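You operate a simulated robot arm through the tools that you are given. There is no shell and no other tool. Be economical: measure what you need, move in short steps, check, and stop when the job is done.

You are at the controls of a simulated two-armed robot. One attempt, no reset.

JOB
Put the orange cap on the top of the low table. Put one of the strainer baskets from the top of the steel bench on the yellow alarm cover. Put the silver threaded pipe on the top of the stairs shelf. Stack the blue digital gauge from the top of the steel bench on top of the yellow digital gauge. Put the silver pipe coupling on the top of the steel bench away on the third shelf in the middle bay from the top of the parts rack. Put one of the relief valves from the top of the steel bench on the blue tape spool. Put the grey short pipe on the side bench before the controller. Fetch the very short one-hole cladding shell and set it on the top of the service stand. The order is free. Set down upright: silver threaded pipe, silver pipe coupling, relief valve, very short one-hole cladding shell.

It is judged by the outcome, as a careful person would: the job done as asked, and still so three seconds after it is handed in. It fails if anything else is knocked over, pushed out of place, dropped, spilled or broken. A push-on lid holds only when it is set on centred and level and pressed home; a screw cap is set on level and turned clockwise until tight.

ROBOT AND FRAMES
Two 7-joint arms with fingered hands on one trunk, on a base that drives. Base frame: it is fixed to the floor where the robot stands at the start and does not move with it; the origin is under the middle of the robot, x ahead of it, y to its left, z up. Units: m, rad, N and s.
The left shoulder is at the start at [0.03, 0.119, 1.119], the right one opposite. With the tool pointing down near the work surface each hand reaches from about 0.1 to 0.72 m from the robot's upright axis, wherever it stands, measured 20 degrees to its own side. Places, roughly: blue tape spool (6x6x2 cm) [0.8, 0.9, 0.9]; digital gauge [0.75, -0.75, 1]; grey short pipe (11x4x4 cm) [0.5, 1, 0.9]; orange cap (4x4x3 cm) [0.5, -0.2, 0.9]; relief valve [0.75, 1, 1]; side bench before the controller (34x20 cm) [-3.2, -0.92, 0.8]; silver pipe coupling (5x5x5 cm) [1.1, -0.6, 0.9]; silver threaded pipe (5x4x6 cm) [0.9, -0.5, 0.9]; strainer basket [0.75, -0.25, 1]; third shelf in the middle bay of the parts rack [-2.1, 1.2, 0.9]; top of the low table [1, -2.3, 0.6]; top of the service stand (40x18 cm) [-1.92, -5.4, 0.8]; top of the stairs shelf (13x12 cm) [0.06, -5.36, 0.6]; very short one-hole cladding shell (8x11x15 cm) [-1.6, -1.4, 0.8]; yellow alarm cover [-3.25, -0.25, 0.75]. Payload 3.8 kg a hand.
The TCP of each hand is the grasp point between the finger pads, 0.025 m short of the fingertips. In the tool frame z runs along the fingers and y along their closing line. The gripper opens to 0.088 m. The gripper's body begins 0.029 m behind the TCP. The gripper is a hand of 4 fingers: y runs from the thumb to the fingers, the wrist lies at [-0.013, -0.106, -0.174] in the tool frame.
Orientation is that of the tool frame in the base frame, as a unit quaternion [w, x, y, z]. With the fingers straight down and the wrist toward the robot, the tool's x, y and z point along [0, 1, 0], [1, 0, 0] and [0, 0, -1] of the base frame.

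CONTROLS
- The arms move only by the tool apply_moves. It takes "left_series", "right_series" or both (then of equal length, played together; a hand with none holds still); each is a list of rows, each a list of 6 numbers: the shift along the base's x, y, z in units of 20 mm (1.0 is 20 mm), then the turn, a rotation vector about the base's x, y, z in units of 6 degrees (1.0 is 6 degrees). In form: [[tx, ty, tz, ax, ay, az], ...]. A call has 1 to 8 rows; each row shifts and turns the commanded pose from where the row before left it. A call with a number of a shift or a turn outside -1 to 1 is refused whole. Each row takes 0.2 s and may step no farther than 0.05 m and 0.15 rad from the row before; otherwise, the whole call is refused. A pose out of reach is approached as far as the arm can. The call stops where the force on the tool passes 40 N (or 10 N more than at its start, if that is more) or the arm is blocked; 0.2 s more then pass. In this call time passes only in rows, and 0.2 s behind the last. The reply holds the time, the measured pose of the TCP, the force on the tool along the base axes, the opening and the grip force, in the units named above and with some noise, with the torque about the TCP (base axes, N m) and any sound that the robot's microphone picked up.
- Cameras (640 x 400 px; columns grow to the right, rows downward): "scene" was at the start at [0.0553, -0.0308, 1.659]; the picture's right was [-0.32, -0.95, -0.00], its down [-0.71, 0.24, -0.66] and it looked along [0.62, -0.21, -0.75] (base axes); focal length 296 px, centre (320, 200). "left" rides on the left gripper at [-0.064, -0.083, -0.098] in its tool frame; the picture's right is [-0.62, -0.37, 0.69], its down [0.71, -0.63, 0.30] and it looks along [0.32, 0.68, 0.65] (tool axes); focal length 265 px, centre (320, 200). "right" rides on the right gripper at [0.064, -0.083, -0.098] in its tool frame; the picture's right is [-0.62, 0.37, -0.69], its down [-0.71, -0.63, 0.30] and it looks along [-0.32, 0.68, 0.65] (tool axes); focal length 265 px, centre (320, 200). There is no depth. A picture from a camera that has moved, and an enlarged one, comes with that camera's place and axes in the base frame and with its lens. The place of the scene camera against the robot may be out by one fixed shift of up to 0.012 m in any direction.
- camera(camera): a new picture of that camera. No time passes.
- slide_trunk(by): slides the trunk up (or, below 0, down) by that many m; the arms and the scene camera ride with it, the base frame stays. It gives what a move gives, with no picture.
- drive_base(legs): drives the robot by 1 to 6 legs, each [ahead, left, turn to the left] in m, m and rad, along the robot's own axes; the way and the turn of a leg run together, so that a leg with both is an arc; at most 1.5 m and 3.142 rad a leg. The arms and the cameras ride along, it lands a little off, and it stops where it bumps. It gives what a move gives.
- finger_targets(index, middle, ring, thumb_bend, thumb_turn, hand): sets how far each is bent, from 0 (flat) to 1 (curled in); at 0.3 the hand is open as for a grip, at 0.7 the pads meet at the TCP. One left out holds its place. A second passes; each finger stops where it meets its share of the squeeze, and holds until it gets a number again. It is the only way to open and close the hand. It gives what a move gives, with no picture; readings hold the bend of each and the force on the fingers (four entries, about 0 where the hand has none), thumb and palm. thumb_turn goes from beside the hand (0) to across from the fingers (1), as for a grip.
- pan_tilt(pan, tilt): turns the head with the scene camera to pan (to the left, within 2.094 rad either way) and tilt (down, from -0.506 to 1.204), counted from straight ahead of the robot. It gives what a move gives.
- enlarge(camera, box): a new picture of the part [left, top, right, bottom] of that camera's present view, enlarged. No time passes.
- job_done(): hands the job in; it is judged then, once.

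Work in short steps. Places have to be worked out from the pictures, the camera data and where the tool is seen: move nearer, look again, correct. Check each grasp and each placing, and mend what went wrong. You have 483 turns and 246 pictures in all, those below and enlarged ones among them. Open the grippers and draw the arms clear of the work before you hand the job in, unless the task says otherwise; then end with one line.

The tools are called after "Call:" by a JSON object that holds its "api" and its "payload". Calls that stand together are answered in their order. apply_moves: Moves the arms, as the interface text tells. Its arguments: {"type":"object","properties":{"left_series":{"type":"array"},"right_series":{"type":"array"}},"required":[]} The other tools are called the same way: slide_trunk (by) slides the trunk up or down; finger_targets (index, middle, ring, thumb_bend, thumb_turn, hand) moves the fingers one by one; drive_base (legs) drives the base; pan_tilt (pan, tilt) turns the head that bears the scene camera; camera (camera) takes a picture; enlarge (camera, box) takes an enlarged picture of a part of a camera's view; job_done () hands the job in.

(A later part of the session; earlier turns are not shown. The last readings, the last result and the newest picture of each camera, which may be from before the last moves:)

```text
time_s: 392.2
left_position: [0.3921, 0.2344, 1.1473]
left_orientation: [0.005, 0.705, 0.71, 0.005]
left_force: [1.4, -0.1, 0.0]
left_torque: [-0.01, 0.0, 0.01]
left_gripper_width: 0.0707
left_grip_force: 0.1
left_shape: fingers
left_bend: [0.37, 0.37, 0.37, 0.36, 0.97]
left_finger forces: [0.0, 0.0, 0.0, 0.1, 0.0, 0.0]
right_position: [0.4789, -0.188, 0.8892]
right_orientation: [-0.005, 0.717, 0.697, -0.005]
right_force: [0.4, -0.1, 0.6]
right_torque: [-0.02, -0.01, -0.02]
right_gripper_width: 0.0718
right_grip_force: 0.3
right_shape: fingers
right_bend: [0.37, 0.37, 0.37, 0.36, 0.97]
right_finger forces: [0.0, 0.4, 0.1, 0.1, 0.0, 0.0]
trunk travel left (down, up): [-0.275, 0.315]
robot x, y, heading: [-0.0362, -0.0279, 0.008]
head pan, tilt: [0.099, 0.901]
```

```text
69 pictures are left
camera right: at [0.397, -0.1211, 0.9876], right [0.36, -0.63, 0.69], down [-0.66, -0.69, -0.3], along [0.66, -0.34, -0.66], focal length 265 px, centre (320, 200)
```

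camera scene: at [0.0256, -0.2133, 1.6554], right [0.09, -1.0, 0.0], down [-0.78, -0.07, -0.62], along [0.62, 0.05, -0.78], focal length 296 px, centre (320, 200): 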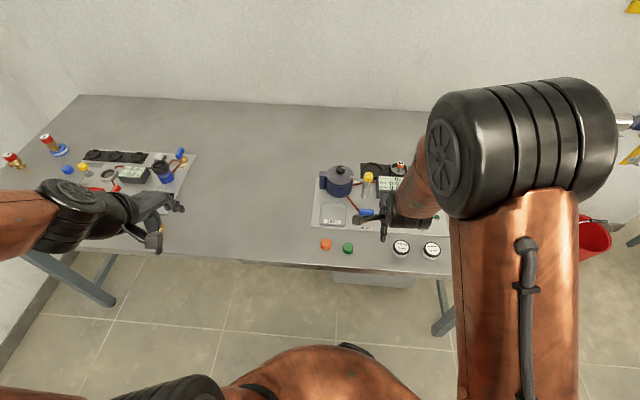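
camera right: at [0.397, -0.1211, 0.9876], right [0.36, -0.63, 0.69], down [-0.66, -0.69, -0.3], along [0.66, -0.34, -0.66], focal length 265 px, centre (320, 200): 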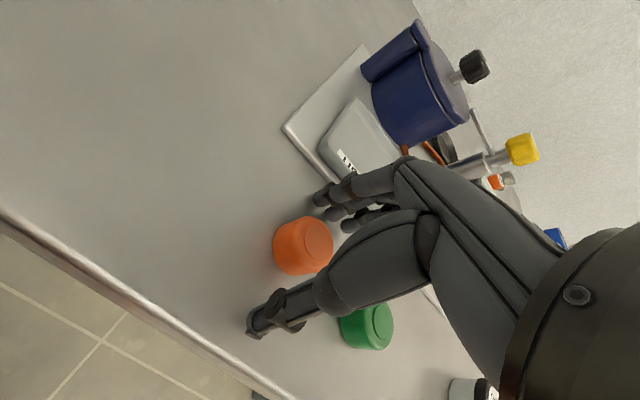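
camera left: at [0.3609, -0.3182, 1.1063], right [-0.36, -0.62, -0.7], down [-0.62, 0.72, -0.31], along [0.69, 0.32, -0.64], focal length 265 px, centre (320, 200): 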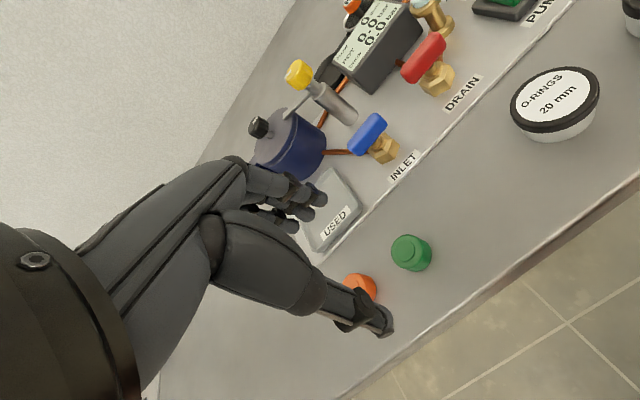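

Cap is between the fingers. I close and lift.

Call:
{"api": "finger_targets", "payload": {"hand": "right", "index": 0.7, "middle": 0.7, "ring": 0.7, "thumb_bend": 0.7}}

Call:
{"api": "apply_moves", "payload": {"right_series": [[0, 0, 0.5, 0, 0, 0], [0, 0, 1, 0, 0, 0], [0, 0, 1, 0, 0, 0], [0, 0, 1, 0, 0, 0], [0, 0, 1, 0, 0, 0], [0, 0, 1, 0, 0, 0], [0, 0, 1, 0, 0, 0], [0, 0, 1, 0, 0, 0]]}}

Call:
{"api": "camera", "payload": {"camera": "right"}}

```text
time_s: 393.2
left_position: [0.3929, 0.2359, 1.148]
left_orientation: [0.005, 0.705, 0.709, 0.006]
left_force: [0.8, -0.2, -0.4]
left_torque: [-0.02, -0.01, -0.03]
left_gripper_width: 0.0705
left_grip_force: 0.0
left_shape: fingers
left_bend: [0.37, 0.37, 0.37, 0.36, 0.97]
left_finger forces: [0.0, 0.1, 0.0, 0.0, 0.1, 0.1]
right_position: [0.4774, -0.1861, 0.8889]
right_orientation: [-0.005, 0.718, 0.696, -0.004]
right_force: [0.4, 1.4, 1.4]
right_torque: [0.0, 0.03, -0.02]
right_gripper_width: 0.023
right_grip_force: 10.6
right_shape: fingers
right_bend: [0.61, 0.64, 0.7, 0.58, 0.96]
right_finger forces: [5.4, 5.3, 0.0, 0.0, 9.7, 0.0]
trunk travel left (down, up): [-0.275, 0.315]
robot x, y, heading: [-0.0333, -0.0262, 0.012]
head pan, tilt: [0.099, 0.901]
```

```text
time_s: 395.0
left_position: [0.3913, 0.2344, 1.1474]
left_orientation: [0.005, 0.704, 0.71, 0.005]
left_force: [0.4, 0.5, -0.3]
left_torque: [-0.01, -0.02, -0.01]
left_gripper_width: 0.0707
left_grip_force: 0.0
left_shape: fingers
left_bend: [0.37, 0.37, 0.37, 0.36, 0.97]
left_finger forces: [0.0, 0.0, 0.0, 0.1, 0.1, 0.0]
right_position: [0.4771, -0.1866, 1.0426]
right_orientation: [-0.007, 0.718, 0.696, -0.004]
right_force: [1.3, 1.3, 0.3]
right_torque: [-0.02, 0.02, -0.01]
right_gripper_width: 0.0228
right_grip_force: 9.1
right_shape: fingers
right_bend: [0.61, 0.65, 0.7, 0.58, 0.96]
right_finger forces: [5.1, 4.4, 0.0, 0.1, 9.4, 0.1]
trunk travel left (down, up): [-0.275, 0.315]
robot x, y, heading: [-0.0349, -0.0259, 0.008]
head pan, tilt: [0.099, 0.901]
```

```text
68 pictures are left
camera right: at [0.396, -0.12, 1.1421], right [0.36, -0.63, 0.69], down [-0.66, -0.69, -0.3], along [0.66, -0.34, -0.66], focal length 265 px, centre (320, 200)
```

right: 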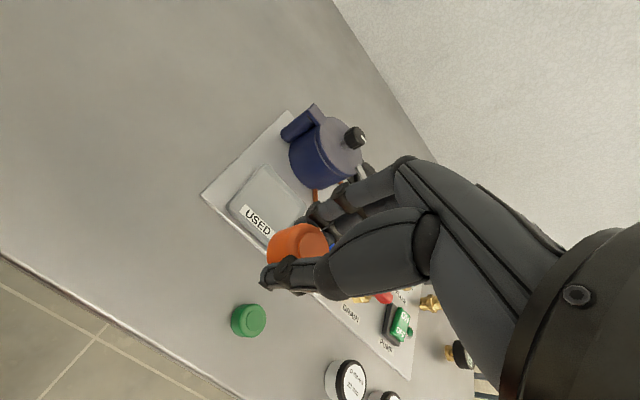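

Cap held. I drive south to the low table's south side, facing north.

Call:
{"api": "drive_base", "payload": {"legs": [[0, -1.4, 0], [0.15, 0, 0], [0, -1.5, 0], [0, 0, 1.56], [0, -0.7, 0]]}}

Call:
{"api": "pan_tilt", "payload": {"pan": -0.15, "tilt": 0.85}}

Call:
{"api": "camera", "payload": {"camera": "scene"}}

Call:
{"api": "camera", "payload": {"camera": "right"}}

```text
time_s: 417.6
left_position: [0.5813, -2.5611, 1.149]
left_orientation: [0.0, 0.015, 1.0, 0.006]
left_force: [0.2, -0.2, 0.0]
left_torque: [-0.01, 0.0, -0.03]
left_gripper_width: 0.0708
left_grip_force: 0.0
left_shape: fingers
left_bend: [0.37, 0.37, 0.37, 0.36, 0.97]
left_finger forces: [0.1, 0.0, 0.1, 0.1, 0.0, 0.0]
right_position: [1.0052, -2.4901, 1.0424]
right_orientation: [-0.002, 0.034, 0.999, -0.006]
right_force: [0.6, -0.9, -1.2]
right_torque: [0.02, 0.02, 0.0]
right_gripper_width: 0.0227
right_grip_force: 9.2
right_shape: fingers
right_bend: [0.61, 0.65, 0.7, 0.58, 0.96]
right_finger forces: [4.9, 4.2, 0.1, 0.0, 9.1, 0.1]
trunk travel left (down, up): [-0.275, 0.315]
robot x, y, heading: [0.8276, -2.9947, 1.547]
head pan, tilt: [0.099, 0.901]
```

```text
time_s: 418.3
left_position: [0.5797, -2.561, 1.1477]
left_orientation: [0.0, 0.015, 1.0, 0.008]
left_force: [-0.4, -0.1, 0.3]
left_torque: [0.03, -0.01, -0.01]
left_gripper_width: 0.0709
left_grip_force: 0.2
left_shape: fingers
left_bend: [0.37, 0.37, 0.37, 0.36, 0.97]
left_finger forces: [0.0, 0.0, 0.1, 0.0, 0.0, 0.0]
right_position: [1.0045, -2.4916, 1.0417]
right_orientation: [-0.001, 0.034, 0.999, -0.007]
right_force: [0.3, 0.1, -0.8]
right_torque: [0.0, 0.03, 0.0]
right_gripper_width: 0.0224
right_grip_force: 8.8
right_shape: fingers
right_bend: [0.61, 0.65, 0.7, 0.58, 0.96]
right_finger forces: [4.9, 4.2, 0.0, 0.0, 9.0, 0.0]
trunk travel left (down, up): [-0.275, 0.315]
robot x, y, heading: [0.8268, -2.9951, 1.543]
head pan, tilt: [-0.15, 0.85]
```

```text
67 pictures are left
camera scene: at [0.8404, -2.9448, 1.6592], right [0.98, -0.18, 0.0], down [-0.13, -0.74, -0.66], along [0.12, 0.65, -0.75], focal length 296 px, centre (320, 200)
```

scene: 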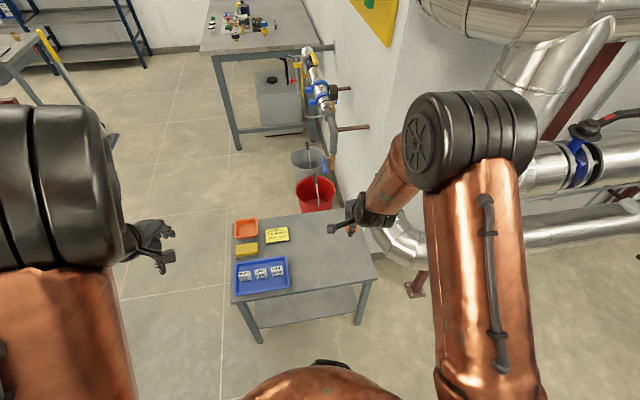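

```text
66 pictures are left
camera right: at [0.9339, -2.5688, 1.1417], right [0.65, 0.34, 0.69], down [0.67, -0.68, -0.3], along [0.37, 0.65, -0.66], focal length 265 px, centre (320, 200)
```

right: 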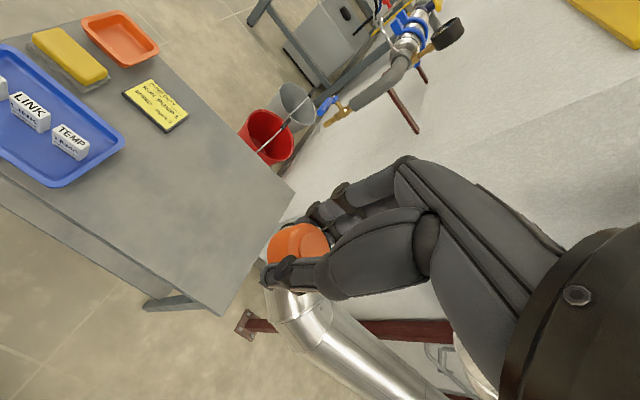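

Free area on the low table at about (0.98,-2.28). I drive 0.1 m ahead and lower the trunk.

Call:
{"api": "drive_base", "payload": {"legs": [[0.1, 0, 0]]}}

Call:
{"api": "slide_trunk", "payload": {"by": -0.25}}

Call:
{"api": "apply_moves", "payload": {"right_series": [[-0.2, 1, -0.2, 0, 0, 0], [-0.2, 1, -0.2, 0, 0, 0], [-0.2, 1, -0.2, 0, 0, 0], [-0.2, 1, -0.2, 0, 0, 0], [0, 1, -0.5, 0, 0, 0], [0, 0, -1, 0, 0, 0]]}}

Call:
{"api": "camera", "payload": {"camera": "right"}}

```text
time_s: 419.5
left_position: [0.5816, -2.4615, 1.1468]
left_orientation: [0.0, 0.014, 1.0, 0.007]
left_force: [-0.1, 1.8, 0.4]
left_torque: [-0.04, -0.01, -0.01]
left_gripper_width: 0.0708
left_grip_force: 0.1
left_shape: fingers
left_bend: [0.37, 0.37, 0.37, 0.36, 0.97]
left_finger forces: [0.0, 0.0, 0.0, 0.0, 0.1, 0.1]
right_position: [1.0052, -2.3892, 1.0414]
right_orientation: [-0.001, 0.033, 0.999, -0.008]
right_force: [0.3, 0.0, -0.9]
right_torque: [-0.01, 0.02, 0.03]
right_gripper_width: 0.0222
right_grip_force: 9.0
right_shape: fingers
right_bend: [0.61, 0.65, 0.7, 0.58, 0.96]
right_finger forces: [5.0, 4.3, 0.0, 0.0, 9.1, 0.0]
trunk travel left (down, up): [-0.275, 0.315]
robot x, y, heading: [0.826, -2.8979, 1.549]
head pan, tilt: [-0.15, 0.85]
```

```text
time_s: 422.0
left_position: [0.5818, -2.4618, 0.8992]
left_orientation: [0.0, 0.014, 1.0, 0.007]
left_force: [-1.0, -0.1, 0.2]
left_torque: [-0.01, -0.03, -0.04]
left_gripper_width: 0.0706
left_grip_force: 0.1
left_shape: fingers
left_bend: [0.37, 0.37, 0.37, 0.36, 0.97]
left_finger forces: [0.1, 0.1, 0.0, 0.1, 0.1, 0.1]
right_position: [1.0052, -2.3919, 0.7925]
right_orientation: [-0.001, 0.032, 0.999, -0.007]
right_force: [-0.5, 0.5, -0.7]
right_torque: [-0.01, -0.01, 0.0]
right_gripper_width: 0.0225
right_grip_force: 9.0
right_shape: fingers
right_bend: [0.61, 0.65, 0.7, 0.58, 0.96]
right_finger forces: [5.0, 4.4, 0.1, 0.0, 9.2, 0.0]
trunk travel left (down, up): [-0.025, 0.565]
robot x, y, heading: [0.825, -2.8964, 1.546]
head pan, tilt: [-0.15, 0.85]
```

```text
time_s: 423.4
left_position: [0.5809, -2.4629, 0.8974]
left_orientation: [0.0, 0.014, 1.0, 0.007]
left_force: [0.1, -0.6, 0.0]
left_torque: [-0.01, 0.04, 0.02]
left_gripper_width: 0.0706
left_grip_force: 0.1
left_shape: fingers
left_bend: [0.37, 0.37, 0.37, 0.36, 0.97]
left_finger forces: [0.0, 0.0, 0.2, 0.1, 0.0, 0.1]
right_position: [0.9898, -2.2908, 0.7472]
right_orientation: [-0.001, 0.033, 0.999, -0.006]
right_force: [0.4, -0.1, -0.6]
right_torque: [0.0, -0.01, 0.01]
right_gripper_width: 0.0224
right_grip_force: 9.3
right_shape: fingers
right_bend: [0.61, 0.65, 0.7, 0.58, 0.96]
right_finger forces: [4.9, 4.3, 0.0, 0.0, 9.0, 0.0]
trunk travel left (down, up): [-0.025, 0.565]
robot x, y, heading: [0.8301, -2.8978, 1.547]
head pan, tilt: [-0.15, 0.85]
```

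```text
65 pictures are left
camera right: at [0.92, -2.3688, 0.8467], right [0.65, 0.34, 0.69], down [0.67, -0.68, -0.3], along [0.37, 0.65, -0.66], focal length 265 px, centre (320, 200)
```

right: 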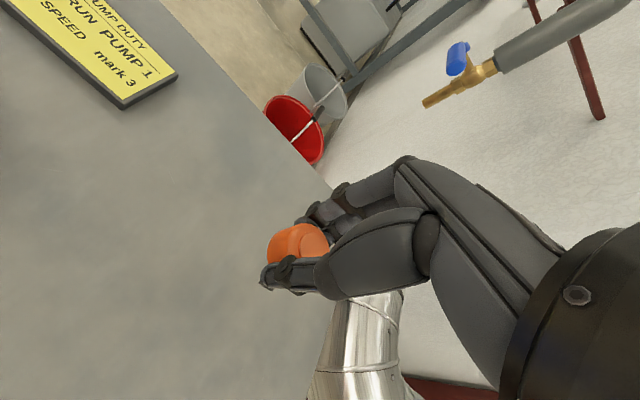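

Over free tabletop. I descend, slowly near the end.

Call:
{"api": "apply_moves", "payload": {"right_series": [[-0.3, 0, -1, 0, 0, 0], [0, 0, -1, 0, 0, 0], [0, 0, -1, 0, 0, 0]]}}

Call:
{"api": "camera", "payload": {"camera": "right"}}

Call:
{"api": "apply_moves", "payload": {"right_series": [[0, 0, -0.5, 0, 0, 0]]}}

Call:
{"api": "apply_moves", "payload": {"right_series": [[0, 0, -0.3, 0, 0, 0]]}}

Call:
{"api": "apply_moves", "payload": {"right_series": [[0, 0, -0.25, 0, 0, 0]]}}

```text
time_s: 424.2
left_position: [0.5815, -2.4618, 0.8977]
left_orientation: [0.0, 0.014, 1.0, 0.008]
left_force: [-0.4, 0.5, -0.1]
left_torque: [-0.03, -0.03, 0.0]
left_gripper_width: 0.0707
left_grip_force: 0.0
left_shape: fingers
left_bend: [0.37, 0.37, 0.37, 0.36, 0.97]
left_finger forces: [0.0, 0.1, 0.0, 0.0, 0.0, 0.1]
right_position: [0.9834, -2.2924, 0.6855]
right_orientation: [-0.001, 0.032, 0.999, -0.007]
right_force: [0.0, -0.2, -1.0]
right_torque: [0.03, -0.01, 0.01]
right_gripper_width: 0.0222
right_grip_force: 9.5
right_shape: fingers
right_bend: [0.61, 0.65, 0.7, 0.58, 0.96]
right_finger forces: [4.9, 4.4, 0.0, 0.0, 9.0, 0.0]
trunk travel left (down, up): [-0.025, 0.565]
robot x, y, heading: [0.8277, -2.8964, 1.548]
head pan, tilt: [-0.15, 0.85]
```

```text
64 pictures are left
camera right: at [0.9131, -2.3697, 0.7844], right [0.65, 0.34, 0.69], down [0.67, -0.68, -0.3], along [0.37, 0.65, -0.66], focal length 265 px, centre (320, 200)
```

right: 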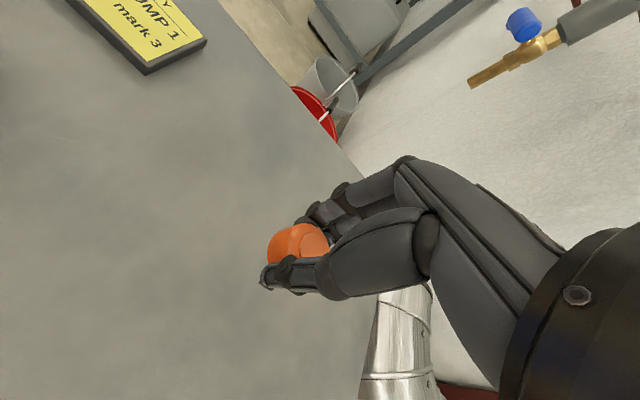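

```text
time_s: 424.6
left_position: [0.5819, -2.4623, 0.8983]
left_orientation: [0.001, 0.014, 1.0, 0.007]
left_force: [-0.2, 0.8, 0.6]
left_torque: [0.01, 0.03, -0.03]
left_gripper_width: 0.0708
left_grip_force: 0.2
left_shape: fingers
left_bend: [0.37, 0.37, 0.37, 0.36, 0.97]
left_finger forces: [0.1, 0.1, 0.0, 0.1, 0.0, 0.0]
right_position: [0.9829, -2.292, 0.6753]
right_orientation: [-0.002, 0.032, 0.999, -0.007]
right_force: [-0.5, -0.4, 0.4]
right_torque: [0.01, 0.0, 0.02]
right_gripper_width: 0.0224
right_grip_force: 9.2
right_shape: fingers
right_bend: [0.61, 0.65, 0.7, 0.58, 0.96]
right_finger forces: [4.9, 4.3, 0.0, 0.1, 9.1, 0.1]
trunk travel left (down, up): [-0.025, 0.565]
robot x, y, heading: [0.8291, -2.8963, 1.545]
head pan, tilt: [-0.15, 0.85]
```

```text
time_s: 425.0
left_position: [0.581, -2.4613, 0.8975]
left_orientation: [0.0, 0.014, 1.0, 0.007]
left_force: [0.2, 0.3, -0.1]
left_torque: [-0.02, -0.04, -0.01]
left_gripper_width: 0.0708
left_grip_force: 0.0
left_shape: fingers
left_bend: [0.37, 0.37, 0.37, 0.36, 0.97]
left_finger forces: [0.0, 0.1, 0.0, 0.1, 0.0, 0.0]
right_position: [0.9823, -2.2915, 0.6692]
right_orientation: [-0.001, 0.033, 0.999, -0.007]
right_force: [0.5, 0.5, 0.3]
right_torque: [0.01, -0.05, 0.0]
right_gripper_width: 0.0225
right_grip_force: 9.2
right_shape: fingers
right_bend: [0.61, 0.65, 0.7, 0.58, 0.96]
right_finger forces: [4.9, 4.5, 0.0, 0.0, 9.0, 0.0]
trunk travel left (down, up): [-0.025, 0.565]
robot x, y, heading: [0.8307, -2.8967, 1.547]
head pan, tilt: [-0.15, 0.85]
```

```text
time_s: 425.4
left_position: [0.581, -2.4624, 0.8983]
left_orientation: [0.001, 0.014, 1.0, 0.006]
left_force: [0.0, 0.1, 0.6]
left_torque: [-0.02, 0.02, -0.02]
left_gripper_width: 0.0708
left_grip_force: 0.1
left_shape: fingers
left_bend: [0.37, 0.37, 0.37, 0.36, 0.97]
left_finger forces: [0.0, 0.1, 0.1, 0.1, 0.0, 0.1]
right_position: [0.9837, -2.2908, 0.6646]
right_orientation: [-0.001, 0.032, 0.999, -0.007]
right_force: [0.1, -0.1, 0.5]
right_torque: [0.02, -0.03, 0.0]
right_gripper_width: 0.0222
right_grip_force: 9.2
right_shape: fingers
right_bend: [0.61, 0.65, 0.7, 0.58, 0.96]
right_finger forces: [4.9, 4.4, 0.0, 0.0, 9.1, 0.0]
trunk travel left (down, up): [-0.025, 0.565]
robot x, y, heading: [0.8292, -2.8994, 1.552]
head pan, tilt: [-0.15, 0.85]
```

Call:
{"api": "apply_moves", "payload": {"right_series": [[0, 0, -0.3, 0, 0, 0]]}}

Call:
{"api": "apply_moves", "payload": {"right_series": [[0, 0, -0.3, 0, 0, 0]]}}

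Call:
{"api": "apply_moves", "payload": {"right_series": [[0, 0, -0.3, 0, 0, 0]]}}

Call:
{"api": "apply_moves", "payload": {"right_series": [[0, 0, -0.3, 0, 0, 0]]}}

```text
time_s: 425.8
left_position: [0.5794, -2.4617, 0.8986]
left_orientation: [0.001, 0.014, 1.0, 0.008]
left_force: [0.7, -0.3, -0.1]
left_torque: [-0.02, -0.02, 0.02]
left_gripper_width: 0.071
left_grip_force: 0.1
left_shape: fingers
left_bend: [0.37, 0.37, 0.37, 0.36, 0.97]
left_finger forces: [0.1, 0.1, 0.1, 0.0, 0.0, 0.0]
right_position: [0.982, -2.293, 0.6605]
right_orientation: [-0.001, 0.033, 0.999, -0.007]
right_force: [0.7, 0.4, -0.1]
right_torque: [-0.02, 0.0, -0.01]
right_gripper_width: 0.0225
right_grip_force: 8.6
right_shape: fingers
right_bend: [0.61, 0.65, 0.7, 0.58, 0.96]
right_finger forces: [4.9, 4.4, 0.1, 0.0, 9.0, 0.2]
trunk travel left (down, up): [-0.025, 0.565]
robot x, y, heading: [0.8277, -2.8956, 1.544]
head pan, tilt: [-0.15, 0.85]
```

```text
time_s: 426.2
left_position: [0.5822, -2.4638, 0.8976]
left_orientation: [0.0, 0.014, 1.0, 0.007]
left_force: [-0.1, 0.1, 0.4]
left_torque: [-0.04, 0.02, 0.03]
left_gripper_width: 0.071
left_grip_force: 0.0
left_shape: fingers
left_bend: [0.37, 0.37, 0.37, 0.36, 0.97]
left_finger forces: [0.1, 0.0, 0.0, 0.0, 0.0, 0.1]
right_position: [0.9836, -2.2927, 0.6541]
right_orientation: [-0.002, 0.032, 0.999, -0.007]
right_force: [0.1, -0.6, -0.2]
right_torque: [-0.01, -0.01, 0.03]
right_gripper_width: 0.022
right_grip_force: 9.2
right_shape: fingers
right_bend: [0.61, 0.65, 0.7, 0.58, 0.96]
right_finger forces: [4.9, 4.4, 0.0, 0.1, 9.0, 0.0]
trunk travel left (down, up): [-0.025, 0.565]
robot x, y, heading: [0.8301, -2.8966, 1.544]
head pan, tilt: [-0.15, 0.85]
```

```text
time_s: 426.6
left_position: [0.5807, -2.4615, 0.8988]
left_orientation: [0.001, 0.014, 1.0, 0.007]
left_force: [0.2, 0.1, 0.0]
left_torque: [0.01, 0.01, 0.01]
left_gripper_width: 0.0709
left_grip_force: 0.0
left_shape: fingers
left_bend: [0.37, 0.37, 0.37, 0.36, 0.97]
left_finger forces: [0.0, 0.1, 0.1, 0.0, 0.0, 0.0]
right_position: [0.9847, -2.2913, 0.6472]
right_orientation: [-0.002, 0.033, 0.999, -0.007]
right_force: [-0.2, 0.2, 0.3]
right_torque: [0.0, 0.01, -0.02]
right_gripper_width: 0.0223
right_grip_force: 9.5
right_shape: fingers
right_bend: [0.61, 0.65, 0.7, 0.58, 0.96]
right_finger forces: [4.9, 4.4, 0.0, 0.1, 9.0, 0.0]
trunk travel left (down, up): [-0.025, 0.565]
robot x, y, heading: [0.8318, -2.8971, 1.547]
head pan, tilt: [-0.15, 0.85]
```

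```text
time_s: 427.0
left_position: [0.5805, -2.4627, 0.8971]
left_orientation: [0.0, 0.014, 1.0, 0.007]
left_force: [-0.4, 1.3, -0.1]
left_torque: [-0.01, 0.04, -0.01]
left_gripper_width: 0.0709
left_grip_force: 0.1
left_shape: fingers
left_bend: [0.37, 0.37, 0.37, 0.36, 0.97]
left_finger forces: [0.1, 0.0, 0.0, 0.1, 0.1, 0.0]
right_position: [0.9841, -2.2919, 0.643]
right_orientation: [-0.002, 0.032, 0.999, -0.007]
right_force: [0.4, 0.1, -0.6]
right_torque: [-0.01, 0.0, 0.05]
right_gripper_width: 0.0222
right_grip_force: 9.3
right_shape: fingers
right_bend: [0.61, 0.65, 0.7, 0.58, 0.96]
right_finger forces: [4.8, 4.4, 0.1, 0.0, 9.0, 0.0]
trunk travel left (down, up): [-0.025, 0.565]
robot x, y, heading: [0.8275, -2.8969, 1.543]
head pan, tilt: [-0.15, 0.85]
```

Call:
{"api": "apply_moves", "payload": {"right_series": [[0, 0, -0.3, 0, 0, 0]]}}

Call:
{"api": "apply_moves", "payload": {"right_series": [[0, 0, -0.2, 0, 0, 0]]}}

Call:
{"api": "apply_moves", "payload": {"right_series": [[0, 0, -0.2, 0, 0, 0]]}}

Call:
{"api": "apply_moves", "payload": {"right_series": [[0, 0, -0.2, 0, 0, 0]]}}

Call:
{"api": "camera", "payload": {"camera": "right"}}

```text
time_s: 427.4
left_position: [0.5816, -2.4616, 0.8976]
left_orientation: [0.0, 0.014, 1.0, 0.007]
left_force: [0.9, 0.5, -1.0]
left_torque: [0.02, 0.05, 0.01]
left_gripper_width: 0.0706
left_grip_force: 0.1
left_shape: fingers
left_bend: [0.37, 0.37, 0.37, 0.36, 0.97]
left_finger forces: [0.1, 0.1, 0.0, 0.0, 0.0, 0.1]
right_position: [0.9842, -2.2913, 0.6358]
right_orientation: [-0.002, 0.032, 0.999, -0.008]
right_force: [-0.3, 0.3, 0.8]
right_torque: [-0.02, 0.02, -0.01]
right_gripper_width: 0.0224
right_grip_force: 8.9
right_shape: fingers
right_bend: [0.61, 0.65, 0.7, 0.58, 0.96]
right_finger forces: [4.9, 4.3, 0.1, 0.1, 9.0, 0.1]
trunk travel left (down, up): [-0.025, 0.565]
robot x, y, heading: [0.8261, -2.8978, 1.545]
head pan, tilt: [-0.15, 0.85]
```

```text
time_s: 427.8
left_position: [0.581, -2.4631, 0.8987]
left_orientation: [0.0, 0.014, 1.0, 0.006]
left_force: [-0.5, 0.2, 0.6]
left_torque: [-0.01, 0.01, -0.01]
left_gripper_width: 0.0705
left_grip_force: 0.1
left_shape: fingers
left_bend: [0.37, 0.37, 0.37, 0.36, 0.97]
left_finger forces: [0.1, 0.0, 0.1, 0.0, 0.1, 0.0]
right_position: [0.985, -2.2917, 0.6317]
right_orientation: [-0.002, 0.033, 0.999, -0.007]
right_force: [-0.4, 0.8, 0.4]
right_torque: [-0.04, 0.01, 0.0]
right_gripper_width: 0.0222
right_grip_force: 9.4
right_shape: fingers
right_bend: [0.61, 0.65, 0.7, 0.58, 0.96]
right_finger forces: [4.9, 4.4, 0.0, 0.1, 9.0, 0.0]
trunk travel left (down, up): [-0.025, 0.565]
robot x, y, heading: [0.8311, -2.8968, 1.543]
head pan, tilt: [-0.15, 0.85]
```

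```text
time_s: 428.2
left_position: [0.5814, -2.463, 0.8979]
left_orientation: [0.0, 0.014, 1.0, 0.008]
left_force: [0.3, 0.4, 0.8]
left_torque: [0.01, 0.02, 0.0]
left_gripper_width: 0.0709
left_grip_force: 0.0
left_shape: fingers
left_bend: [0.37, 0.37, 0.37, 0.36, 0.97]
left_finger forces: [0.0, 0.1, 0.0, 0.0, 0.0, 0.0]
right_position: [0.9849, -2.2923, 0.6269]
right_orientation: [-0.002, 0.032, 0.999, -0.007]
right_force: [-0.6, -0.3, 0.2]
right_torque: [0.03, 0.04, 0.0]
right_gripper_width: 0.0225
right_grip_force: 8.8
right_shape: fingers
right_bend: [0.61, 0.65, 0.7, 0.58, 0.96]
right_finger forces: [5.0, 4.4, 0.0, 0.1, 9.1, 0.0]
trunk travel left (down, up): [-0.025, 0.565]
robot x, y, heading: [0.8292, -2.8962, 1.546]
head pan, tilt: [-0.15, 0.85]
```

```text
time_s: 428.6
left_position: [0.5816, -2.4619, 0.8983]
left_orientation: [0.0, 0.014, 1.0, 0.007]
left_force: [-0.2, -0.7, 0.6]
left_torque: [-0.01, 0.01, 0.04]
left_gripper_width: 0.0705
left_grip_force: 0.1
left_shape: fingers
left_bend: [0.37, 0.37, 0.37, 0.36, 0.97]
left_finger forces: [0.0, 0.1, 0.1, 0.0, 0.0, 0.0]
right_position: [0.9845, -2.2918, 0.6234]
right_orientation: [-0.002, 0.033, 0.999, -0.008]
right_force: [0.7, -0.5, -1.2]
right_torque: [0.03, 0.02, -0.03]
right_gripper_width: 0.022
right_grip_force: 8.7
right_shape: fingers
right_bend: [0.61, 0.65, 0.7, 0.58, 0.96]
right_finger forces: [4.9, 4.4, 0.0, 0.0, 9.0, 0.0]
trunk travel left (down, up): [-0.025, 0.565]
robot x, y, heading: [0.8283, -2.8964, 1.548]
head pan, tilt: [-0.15, 0.85]
```

```text
63 pictures are left
camera right: at [0.9148, -2.3693, 0.7226], right [0.64, 0.34, 0.69], down [0.67, -0.68, -0.3], along [0.37, 0.65, -0.66], focal length 265 px, centre (320, 200)
```

right: 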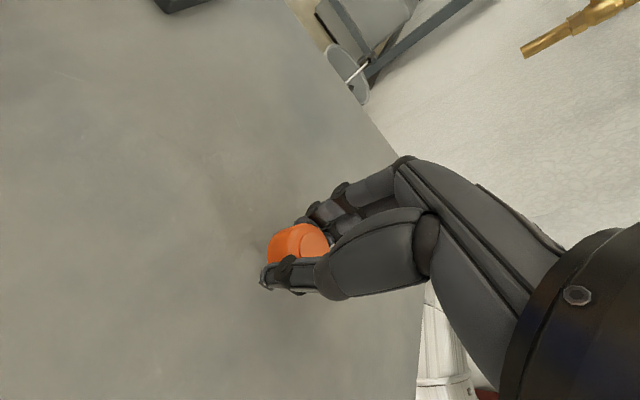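

Call:
{"api": "apply_moves", "payload": {"right_series": [[0, 0, -0.3, 0, 0, 0]]}}

Call:
{"api": "apply_moves", "payload": {"right_series": [[0, 0, -0.25, 0, 0, 0]]}}

Call:
{"api": "apply_moves", "payload": {"right_series": [[0, 0, -0.25, 0, 0, 0]]}}

Call:
{"api": "apply_moves", "payload": {"right_series": [[0, 0, -0.25, 0, 0, 0]]}}

```text
time_s: 429.0
left_position: [0.5819, -2.4629, 0.8976]
left_orientation: [0.0, 0.015, 1.0, 0.007]
left_force: [-0.6, 0.7, -0.6]
left_torque: [0.0, 0.05, 0.01]
left_gripper_width: 0.0708
left_grip_force: 0.1
left_shape: fingers
left_bend: [0.37, 0.37, 0.37, 0.36, 0.97]
left_finger forces: [0.0, 0.0, 0.0, 0.1, 0.0, 0.0]
right_position: [0.9844, -2.2912, 0.6178]
right_orientation: [-0.002, 0.033, 0.999, -0.007]
right_force: [-0.2, -0.2, -1.0]
right_torque: [0.01, 0.05, 0.0]
right_gripper_width: 0.0223
right_grip_force: 9.2
right_shape: fingers
right_bend: [0.61, 0.65, 0.7, 0.58, 0.96]
right_finger forces: [4.9, 4.5, 0.0, 0.0, 9.0, 0.1]
trunk travel left (down, up): [-0.025, 0.565]
robot x, y, heading: [0.8306, -2.8965, 1.542]
head pan, tilt: [-0.15, 0.85]
```

```text
time_s: 429.4
left_position: [0.5821, -2.4621, 0.8983]
left_orientation: [0.0, 0.014, 1.0, 0.007]
left_force: [0.4, 0.6, 0.2]
left_torque: [0.0, -0.03, 0.0]
left_gripper_width: 0.0708
left_grip_force: 0.0
left_shape: fingers
left_bend: [0.37, 0.37, 0.37, 0.36, 0.97]
left_finger forces: [0.1, 0.0, 0.1, 0.0, 0.1, 0.0]
right_position: [0.9835, -2.2927, 0.6125]
right_orientation: [-0.001, 0.032, 0.999, -0.007]
right_force: [-1.3, -1.0, -0.6]
right_torque: [0.03, -0.01, 0.02]
right_gripper_width: 0.0222
right_grip_force: 9.6
right_shape: fingers
right_bend: [0.61, 0.65, 0.7, 0.58, 0.96]
right_finger forces: [4.9, 4.5, 0.0, 0.1, 9.0, 0.1]
trunk travel left (down, up): [-0.025, 0.565]
robot x, y, heading: [0.8264, -2.897, 1.547]
head pan, tilt: [-0.15, 0.85]
```

```text
time_s: 429.8
left_position: [0.5811, -2.4624, 0.8981]
left_orientation: [0.0, 0.014, 1.0, 0.007]
left_force: [0.7, -0.7, 0.2]
left_torque: [0.01, 0.03, 0.0]
left_gripper_width: 0.0709
left_grip_force: 0.1
left_shape: fingers
left_bend: [0.37, 0.37, 0.37, 0.36, 0.97]
left_finger forces: [0.0, 0.0, 0.0, 0.1, 0.0, 0.1]
right_position: [0.9834, -2.2919, 0.607]
right_orientation: [-0.002, 0.032, 0.999, -0.006]
right_force: [0.0, -0.5, 2.0]
right_torque: [-0.03, 0.02, 0.03]
right_gripper_width: 0.0223
right_grip_force: 9.6
right_shape: fingers
right_bend: [0.62, 0.65, 0.7, 0.58, 0.96]
right_finger forces: [5.0, 5.6, 0.0, 0.1, 9.8, 0.0]
trunk travel left (down, up): [-0.025, 0.565]
robot x, y, heading: [0.8272, -2.8966, 1.548]
head pan, tilt: [-0.15, 0.85]
```

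```text
time_s: 430.2
left_position: [0.5827, -2.4644, 0.8985]
left_orientation: [-0.001, 0.014, 1.0, 0.007]
left_force: [-0.4, 0.1, 0.8]
left_torque: [0.01, -0.01, 0.01]
left_gripper_width: 0.0706
left_grip_force: 0.1
left_shape: fingers
left_bend: [0.37, 0.37, 0.37, 0.36, 0.97]
left_finger forces: [0.0, 0.0, 0.1, 0.1, 0.1, 0.0]
right_position: [0.9835, -2.2889, 0.6078]
right_orientation: [-0.002, 0.034, 0.999, -0.002]
right_force: [3.0, -2.4, 23.3]
right_torque: [-0.02, 0.1, -0.03]
right_gripper_width: 0.0223
right_grip_force: 18.8
right_shape: fingers
right_bend: [0.64, 0.66, 0.7, 0.58, 0.96]
right_finger forces: [16.1, 7.9, 0.0, 0.1, 13.2, 0.0]
trunk travel left (down, up): [-0.025, 0.565]
robot x, y, heading: [0.8279, -2.9001, 1.545]
head pan, tilt: [-0.15, 0.85]
```

Contact on the table. I ease up and release.

Call:
{"api": "apply_moves", "payload": {"right_series": [[0, 0, 0.25, 0, 0, 0]]}}

Call:
{"api": "finger_targets", "payload": {"hand": "right", "index": 0.5, "middle": 0.52, "ring": 0.6, "thumb_bend": 0.48}}

Call:
{"api": "finger_targets", "payload": {"hand": "right", "index": 0.3, "middle": 0.3, "ring": 0.3, "thumb_bend": 0.3}}

Call:
{"api": "apply_moves", "payload": {"right_series": [[0, 0, 0.5, 0, 0, 0], [0, 0, 1, 0, 0, 0], [0, 0, 1, 0, 0, 0], [0, 0, 1, 0, 0, 0], [0, 0, 1, 0, 0, 0], [0, 0, 1, 0, 0, 0], [0, 0, 1, 0, 0, 0], [0, 0, 1, 0, 0, 0]]}}

Call:
{"api": "camera", "payload": {"camera": "right"}}

```text
time_s: 430.6
left_position: [0.5809, -2.4626, 0.8982]
left_orientation: [0.0, 0.014, 1.0, 0.007]
left_force: [0.4, -0.7, 1.0]
left_torque: [0.01, 0.01, -0.02]
left_gripper_width: 0.0707
left_grip_force: 0.0
left_shape: fingers
left_bend: [0.37, 0.37, 0.37, 0.36, 0.97]
left_finger forces: [0.0, 0.0, 0.1, 0.0, 0.1, 0.0]
right_position: [0.9826, -2.2926, 0.6075]
right_orientation: [-0.001, 0.032, 0.999, -0.005]
right_force: [1.5, 3.3, 9.9]
right_torque: [0.14, -0.07, 0.01]
right_gripper_width: 0.0222
right_grip_force: 12.8
right_shape: fingers
right_bend: [0.62, 0.65, 0.7, 0.59, 0.96]
right_finger forces: [6.7, 10.1, 0.0, 0.0, 8.5, 0.1]
trunk travel left (down, up): [-0.025, 0.565]
robot x, y, heading: [0.8243, -2.9026, 1.548]
head pan, tilt: [-0.15, 0.85]
```

```text
time_s: 431.6
left_position: [0.5814, -2.4627, 0.8976]
left_orientation: [0.001, 0.014, 1.0, 0.007]
left_force: [0.2, -0.6, 0.0]
left_torque: [0.0, 0.02, 0.02]
left_gripper_width: 0.0707
left_grip_force: 0.1
left_shape: fingers
left_bend: [0.37, 0.37, 0.37, 0.36, 0.97]
left_finger forces: [0.0, 0.0, 0.0, 0.1, 0.1, 0.0]
right_position: [0.9837, -2.2921, 0.6077]
right_orientation: [-0.001, 0.032, 0.999, -0.007]
right_force: [-1.7, -4.0, 11.9]
right_torque: [0.13, 0.02, 0.01]
right_gripper_width: 0.0368
right_grip_force: 5.5
right_shape: fingers
right_bend: [0.56, 0.54, 0.6, 0.48, 0.97]
right_finger forces: [7.1, 3.6, 0.1, 0.0, 0.0, 0.0]
trunk travel left (down, up): [-0.025, 0.565]
robot x, y, heading: [0.8308, -2.8954, 1.545]
head pan, tilt: [-0.15, 0.85]
```

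```text
time_s: 432.6
left_position: [0.5815, -2.4625, 0.8977]
left_orientation: [0.0, 0.014, 1.0, 0.007]
left_force: [-1.2, 0.3, 0.3]
left_torque: [-0.02, -0.02, 0.0]
left_gripper_width: 0.0708
left_grip_force: 0.1
left_shape: fingers
left_bend: [0.37, 0.37, 0.37, 0.36, 0.97]
left_finger forces: [0.0, 0.0, 0.0, 0.0, 0.0, 0.0]
right_position: [0.9833, -2.2907, 0.6069]
right_orientation: [-0.001, 0.032, 0.999, -0.007]
right_force: [-0.4, 0.0, -0.8]
right_torque: [0.0, -0.04, -0.01]
right_gripper_width: 0.0843
right_grip_force: 0.0
right_shape: fingers
right_bend: [0.3, 0.3, 0.3, 0.3, 0.97]
right_finger forces: [0.1, 0.0, 0.0, 0.0, 0.1, 0.0]
trunk travel left (down, up): [-0.025, 0.565]
robot x, y, heading: [0.8283, -2.8938, 1.547]
head pan, tilt: [-0.15, 0.85]
```

```text
time_s: 434.4
left_position: [0.5819, -2.462, 0.8968]
left_orientation: [-0.001, 0.014, 1.0, 0.007]
left_force: [0.2, 0.3, 0.4]
left_torque: [-0.02, 0.03, 0.0]
left_gripper_width: 0.0705
left_grip_force: 0.1
left_shape: fingers
left_bend: [0.37, 0.37, 0.37, 0.36, 0.97]
left_finger forces: [0.1, 0.0, 0.0, 0.0, 0.0, 0.0]
right_position: [0.9842, -2.291, 0.7576]
right_orientation: [-0.001, 0.033, 0.999, -0.007]
right_force: [-0.3, -0.4, -0.3]
right_torque: [-0.01, 0.01, 0.0]
right_gripper_width: 0.0844
right_grip_force: 0.1
right_shape: fingers
right_bend: [0.3, 0.3, 0.3, 0.3, 0.97]
right_finger forces: [0.0, 0.0, 0.0, 0.0, 0.0, 0.1]
trunk travel left (down, up): [-0.025, 0.565]
robot x, y, heading: [0.8258, -2.8991, 1.546]
head pan, tilt: [-0.15, 0.85]
```

```text
62 pictures are left
camera right: at [0.9145, -2.3684, 0.8575], right [0.65, 0.34, 0.69], down [0.67, -0.68, -0.3], along [0.37, 0.65, -0.66], focal length 265 px, centre (320, 200)
```

right: 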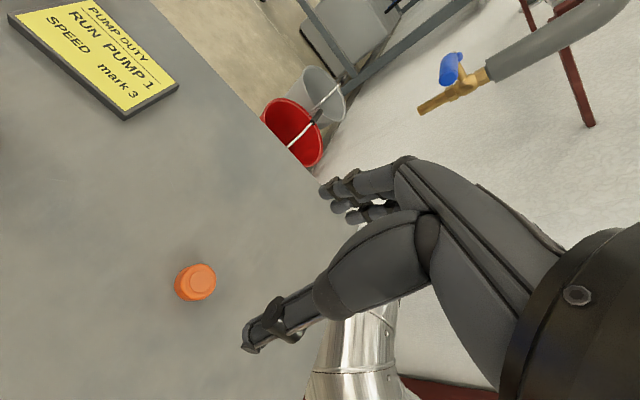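

The orange cap is on the low table. I raise the trunk, and drive back to the bench's right end for the threaded pipe.

Call:
{"api": "slide_trunk", "payload": {"by": 0.25}}

Call:
{"api": "apply_moves", "payload": {"right_series": [[0, -1, 0.5, 0, 0, 0], [0, -1, 0.5, 0, 0, 0], [0, -1, 0.5, 0, 0, 0], [0, -1, 0.5, 0, 0, 0], [0, -1, 0.5, 0, 0, 0]]}}

Call:
{"api": "drive_base", "payload": {"legs": [[0, 0.72, 0.02], [1.0, 0, 0], [0.5, 0, 0], [0, -0.48, 0], [0.2, 0, 0]]}}

Call:
{"api": "pan_tilt", "payload": {"pan": -0.5, "tilt": 0.85}}

Call:
{"api": "camera", "payload": {"camera": "scene"}}

```text
time_s: 437.0
left_position: [0.5827, -2.4623, 1.1481]
left_orientation: [0.0, 0.014, 1.0, 0.007]
left_force: [0.3, 0.3, -0.5]
left_torque: [0.02, 0.01, 0.03]
left_gripper_width: 0.0704
left_grip_force: 0.1
left_shape: fingers
left_bend: [0.37, 0.37, 0.37, 0.36, 0.97]
left_finger forces: [0.0, 0.0, 0.0, 0.0, 0.0, 0.0]
right_position: [0.9841, -2.2901, 1.0076]
right_orientation: [-0.001, 0.031, 0.999, -0.007]
right_force: [-0.4, 0.6, 0.5]
right_torque: [0.01, 0.01, -0.01]
right_gripper_width: 0.084
right_grip_force: 0.0
right_shape: fingers
right_bend: [0.3, 0.3, 0.3, 0.3, 0.97]
right_finger forces: [0.0, 0.0, 0.0, 0.1, 0.0, 0.0]
trunk travel left (down, up): [-0.275, 0.315]
robot x, y, heading: [0.8253, -2.8982, 1.543]
head pan, tilt: [-0.15, 0.85]
```

```text
time_s: 438.2
left_position: [0.5814, -2.4633, 1.148]
left_orientation: [-0.001, 0.014, 1.0, 0.008]
left_force: [-0.5, 0.1, 0.0]
left_torque: [0.03, -0.02, 0.02]
left_gripper_width: 0.0708
left_grip_force: 0.0
left_shape: fingers
left_bend: [0.37, 0.37, 0.37, 0.36, 0.97]
left_finger forces: [0.0, 0.1, 0.0, 0.0, 0.0, 0.0]
right_position: [0.983, -2.3872, 1.058]
right_orientation: [-0.001, 0.032, 0.999, -0.007]
right_force: [-0.3, -0.3, 0.1]
right_torque: [0.01, 0.0, 0.0]
right_gripper_width: 0.0843
right_grip_force: 0.1
right_shape: fingers
right_bend: [0.3, 0.3, 0.3, 0.3, 0.97]
right_finger forces: [0.0, 0.0, 0.1, 0.0, 0.0, 0.1]
trunk travel left (down, up): [-0.275, 0.315]
robot x, y, heading: [0.8277, -2.8996, 1.546]
head pan, tilt: [-0.15, 0.85]
```

```text
time_s: 453.1
left_position: [0.3247, -0.7845, 1.147]
left_orientation: [0.0, 0.011, 1.0, 0.007]
left_force: [-0.4, 0.6, -0.1]
left_torque: [0.01, -0.01, 0.02]
left_gripper_width: 0.0705
left_grip_force: 0.1
left_shape: fingers
left_bend: [0.37, 0.37, 0.37, 0.36, 0.97]
left_finger forces: [0.1, 0.0, 0.0, 0.0, 0.0, 0.0]
right_position: [0.7256, -0.7072, 1.0573]
right_orientation: [-0.001, 0.029, 1.0, -0.008]
right_force: [0.3, 1.0, 0.4]
right_torque: [0.03, -0.02, 0.0]
right_gripper_width: 0.0845
right_grip_force: 0.2
right_shape: fingers
right_bend: [0.3, 0.3, 0.3, 0.3, 0.97]
right_finger forces: [0.1, 0.1, 0.1, 0.0, 0.0, 0.0]
trunk travel left (down, up): [-0.275, 0.315]
robot x, y, heading: [0.5741, -1.2188, 1.547]
head pan, tilt: [-0.15, 0.85]
```

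```text
time_s: 453.9
left_position: [0.3239, -0.7844, 1.1475]
left_orientation: [0.0, 0.012, 1.0, 0.007]
left_force: [0.5, 0.2, -0.4]
left_torque: [0.0, 0.02, 0.0]
left_gripper_width: 0.0709
left_grip_force: 0.1
left_shape: fingers
left_bend: [0.37, 0.37, 0.37, 0.36, 0.97]
left_finger forces: [0.0, 0.0, 0.0, 0.0, 0.0, 0.0]
right_position: [0.7264, -0.7086, 1.0582]
right_orientation: [-0.001, 0.031, 1.0, -0.007]
right_force: [0.8, 0.1, 0.4]
right_torque: [0.01, 0.0, 0.01]
right_gripper_width: 0.0845
right_grip_force: 0.1
right_shape: fingers
right_bend: [0.3, 0.3, 0.3, 0.3, 0.97]
right_finger forces: [0.0, 0.1, 0.0, 0.0, 0.1, 0.0]
trunk travel left (down, up): [-0.275, 0.315]
robot x, y, heading: [0.5766, -1.2186, 1.552]
head pan, tilt: [-0.499, 0.85]
```

```text
61 pictures are left
camera scene: at [0.6132, -1.1764, 1.6593], right [0.87, -0.5, 0.0], down [-0.37, -0.65, -0.66], along [0.33, 0.57, -0.75], focal length 296 px, centre (320, 200)
```

scene: 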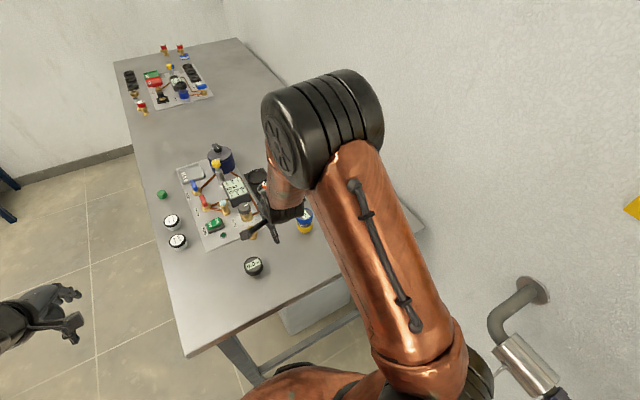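

I inch closer and bring the right hand above the threaded pipe.

Call:
{"api": "drive_base", "payload": {"legs": [[0.05, -0.03, 0]]}}

Call:
{"api": "apply_moves", "payload": {"right_series": [[1, 0.4, 0, 0, 0, 0], [1, 0.4, 0, 0, 0, 0], [1, 0.5, 0, 0, 0, 0], [1, 0.5, 0, 0, 0, 0], [1, 0.5, 0, 0, 0, 0], [1, 0.6, 0, 0, 0, 0], [1, 0.6, 0, 0, 0, 0], [1, 0.6, 0, 0, 0, 0]]}}

Call:
{"api": "camera", "payload": {"camera": "right"}}

Call:
{"api": "camera", "payload": {"camera": "scene"}}

```text
time_s: 454.9
left_position: [0.3567, -0.7325, 1.1477]
left_orientation: [-0.001, 0.012, 1.0, 0.006]
left_force: [0.6, 0.8, -0.4]
left_torque: [0.01, 0.01, 0.01]
left_gripper_width: 0.0707
left_grip_force: 0.1
left_shape: fingers
left_bend: [0.37, 0.37, 0.37, 0.36, 0.97]
left_finger forces: [0.0, 0.0, 0.0, 0.1, 0.0, 0.0]
right_position: [0.7578, -0.658, 1.0575]
right_orientation: [-0.002, 0.031, 0.999, -0.007]
right_force: [-0.8, -0.3, 0.4]
right_torque: [0.02, 0.03, -0.03]
right_gripper_width: 0.0844
right_grip_force: 0.1
right_shape: fingers
right_bend: [0.3, 0.3, 0.3, 0.3, 0.97]
right_finger forces: [0.1, 0.0, 0.0, 0.0, 0.1, 0.0]
trunk travel left (down, up): [-0.275, 0.315]
robot x, y, heading: [0.6024, -1.1731, 1.553]
head pan, tilt: [-0.499, 0.85]
```

```text
time_s: 456.6
left_position: [0.3558, -0.7366, 1.1474]
left_orientation: [0.0, 0.013, 1.0, 0.007]
left_force: [-0.5, 0.6, 0.0]
left_torque: [0.01, -0.01, 0.0]
left_gripper_width: 0.0707
left_grip_force: 0.0
left_shape: fingers
left_bend: [0.37, 0.37, 0.37, 0.36, 0.97]
left_finger forces: [0.1, 0.0, 0.0, 0.1, 0.1, 0.1]
right_position: [0.9195, -0.576, 1.0568]
right_orientation: [-0.002, 0.03, 1.0, -0.007]
right_force: [0.1, -0.5, -0.2]
right_torque: [-0.02, -0.02, 0.03]
right_gripper_width: 0.0842
right_grip_force: 0.1
right_shape: fingers
right_bend: [0.3, 0.3, 0.3, 0.3, 0.97]
right_finger forces: [0.0, 0.0, 0.0, 0.0, 0.1, 0.0]
trunk travel left (down, up): [-0.275, 0.315]
robot x, y, heading: [0.6022, -1.1705, 1.55]
head pan, tilt: [-0.499, 0.85]
```

```text
60 pictures are left
camera right: at [0.8501, -0.654, 1.1565], right [0.64, 0.34, 0.69], down [0.67, -0.68, -0.3], along [0.36, 0.65, -0.66], focal length 265 px, centre (320, 200)
```

right: 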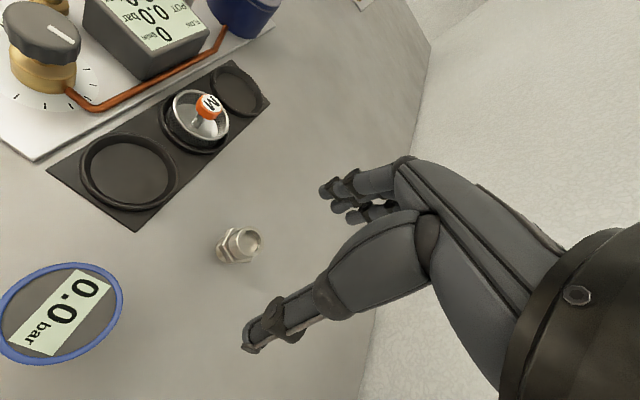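

```text
59 pictures are left
camera scene: at [0.6444, -1.1269, 1.6592], right [0.87, -0.5, 0.0], down [-0.37, -0.65, -0.66], along [0.33, 0.57, -0.75], focal length 296 px, centre (320, 200)
```

scene: 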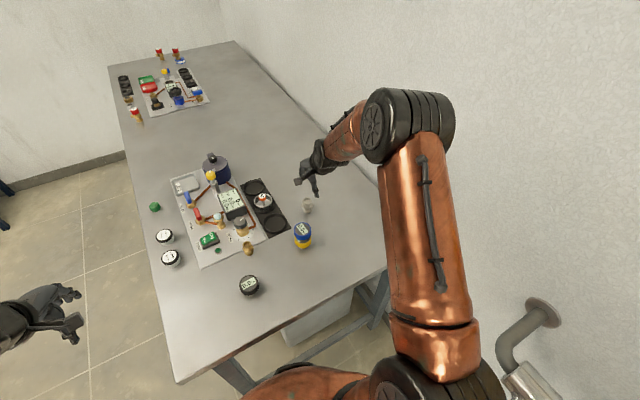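

Pipe top at (0.929,-0.534). I yaw slightly to keep clear of the gauge stack and descend.

Call:
{"api": "apply_moves", "payload": {"right_series": [[0.12, 0.5, -0.6, 0, 0, 0.5], [0.12, 0.5, -0.7, 0, 0, 0.5], [0.12, 0.5, -0.8, 0, 0, 0.5], [0.12, 0.5, -0.9, 0, 0, 0.5], [0, 0.05, -1, 0, 0, 0.5]]}}

Call:
{"api": "camera", "payload": {"camera": "right"}}

```text
time_s: 457.9
left_position: [0.3558, -0.7352, 1.147]
left_orientation: [0.0, 0.013, 1.0, 0.007]
left_force: [-0.5, -0.5, 0.8]
left_torque: [0.03, -0.03, 0.0]
left_gripper_width: 0.0706
left_grip_force: 0.1
left_shape: fingers
left_bend: [0.37, 0.37, 0.37, 0.36, 0.97]
left_finger forces: [0.0, 0.1, 0.0, 0.0, 0.0, 0.1]
right_position: [0.9264, -0.5364, 0.9763]
right_orientation: [-0.002, -0.1, 0.995, -0.008]
right_force: [-0.7, 0.9, -0.7]
right_torque: [0.03, 0.02, 0.01]
right_gripper_width: 0.0845
right_grip_force: 0.0
right_shape: fingers
right_bend: [0.3, 0.3, 0.3, 0.3, 0.97]
right_finger forces: [0.0, 0.1, 0.0, 0.1, 0.1, 0.1]
trunk travel left (down, up): [-0.275, 0.315]
robot x, y, heading: [0.6051, -1.1671, 1.552]
head pan, tilt: [-0.499, 0.85]
```

```text
58 pictures are left
camera right: at [0.88, -0.6302, 1.076], right [0.53, 0.49, 0.69], down [0.83, -0.48, -0.3], along [0.18, 0.72, -0.66], focal length 265 px, centre (320, 200)
```

right: 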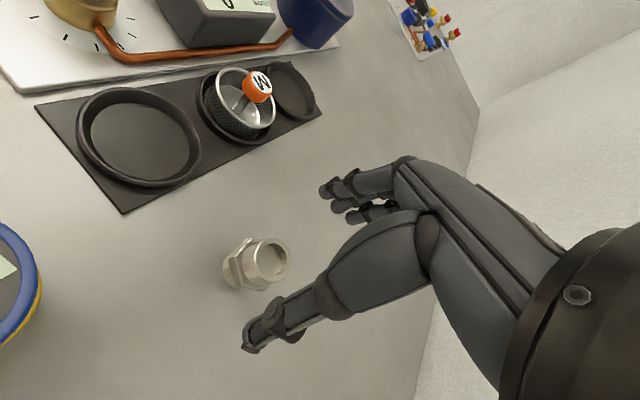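

Call:
{"api": "apply_moves", "payload": {"right_series": [[0.2, 0.1, -1, 0, 0, 0], [0, 0, -1, 0, 0, 0], [0, 0, -1, 0, 0, 0], [0, 0, -0.5, 0, 0, 0]]}}

Call:
{"api": "camera", "payload": {"camera": "right"}}

```text
time_s: 458.9
left_position: [0.3555, -0.7335, 1.1477]
left_orientation: [-0.001, 0.011, 1.0, 0.006]
left_force: [0.0, 0.7, 0.7]
left_torque: [-0.02, -0.01, 0.02]
left_gripper_width: 0.0708
left_grip_force: 0.0
left_shape: fingers
left_bend: [0.37, 0.37, 0.37, 0.36, 0.97]
left_finger forces: [0.0, 0.0, 0.0, 0.0, 0.1, 0.0]
right_position: [0.9321, -0.5358, 0.909]
right_orientation: [-0.001, -0.1, 0.995, -0.007]
right_force: [0.5, 1.3, 0.1]
right_torque: [-0.04, 0.03, 0.0]
right_gripper_width: 0.0844
right_grip_force: 0.1
right_shape: fingers
right_bend: [0.3, 0.3, 0.3, 0.3, 0.97]
right_finger forces: [0.1, 0.1, 0.0, 0.0, 0.0, 0.1]
trunk travel left (down, up): [-0.275, 0.315]
robot x, y, heading: [0.6012, -1.1717, 1.551]
head pan, tilt: [-0.499, 0.85]
```

```text
57 pictures are left
camera right: at [0.8846, -0.6284, 1.0076], right [0.53, 0.49, 0.69], down [0.82, -0.48, -0.3], along [0.18, 0.72, -0.66], focal length 265 px, centre (320, 200)
```

right: 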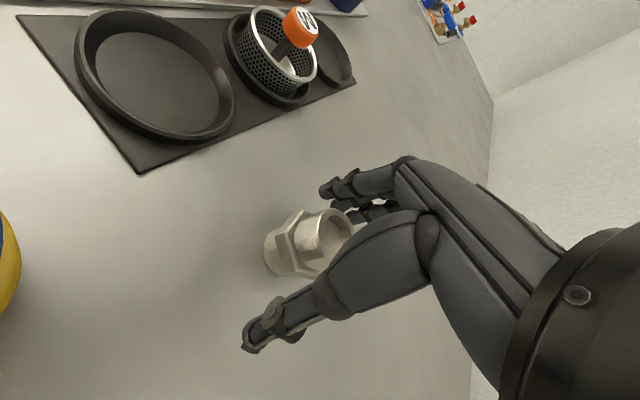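

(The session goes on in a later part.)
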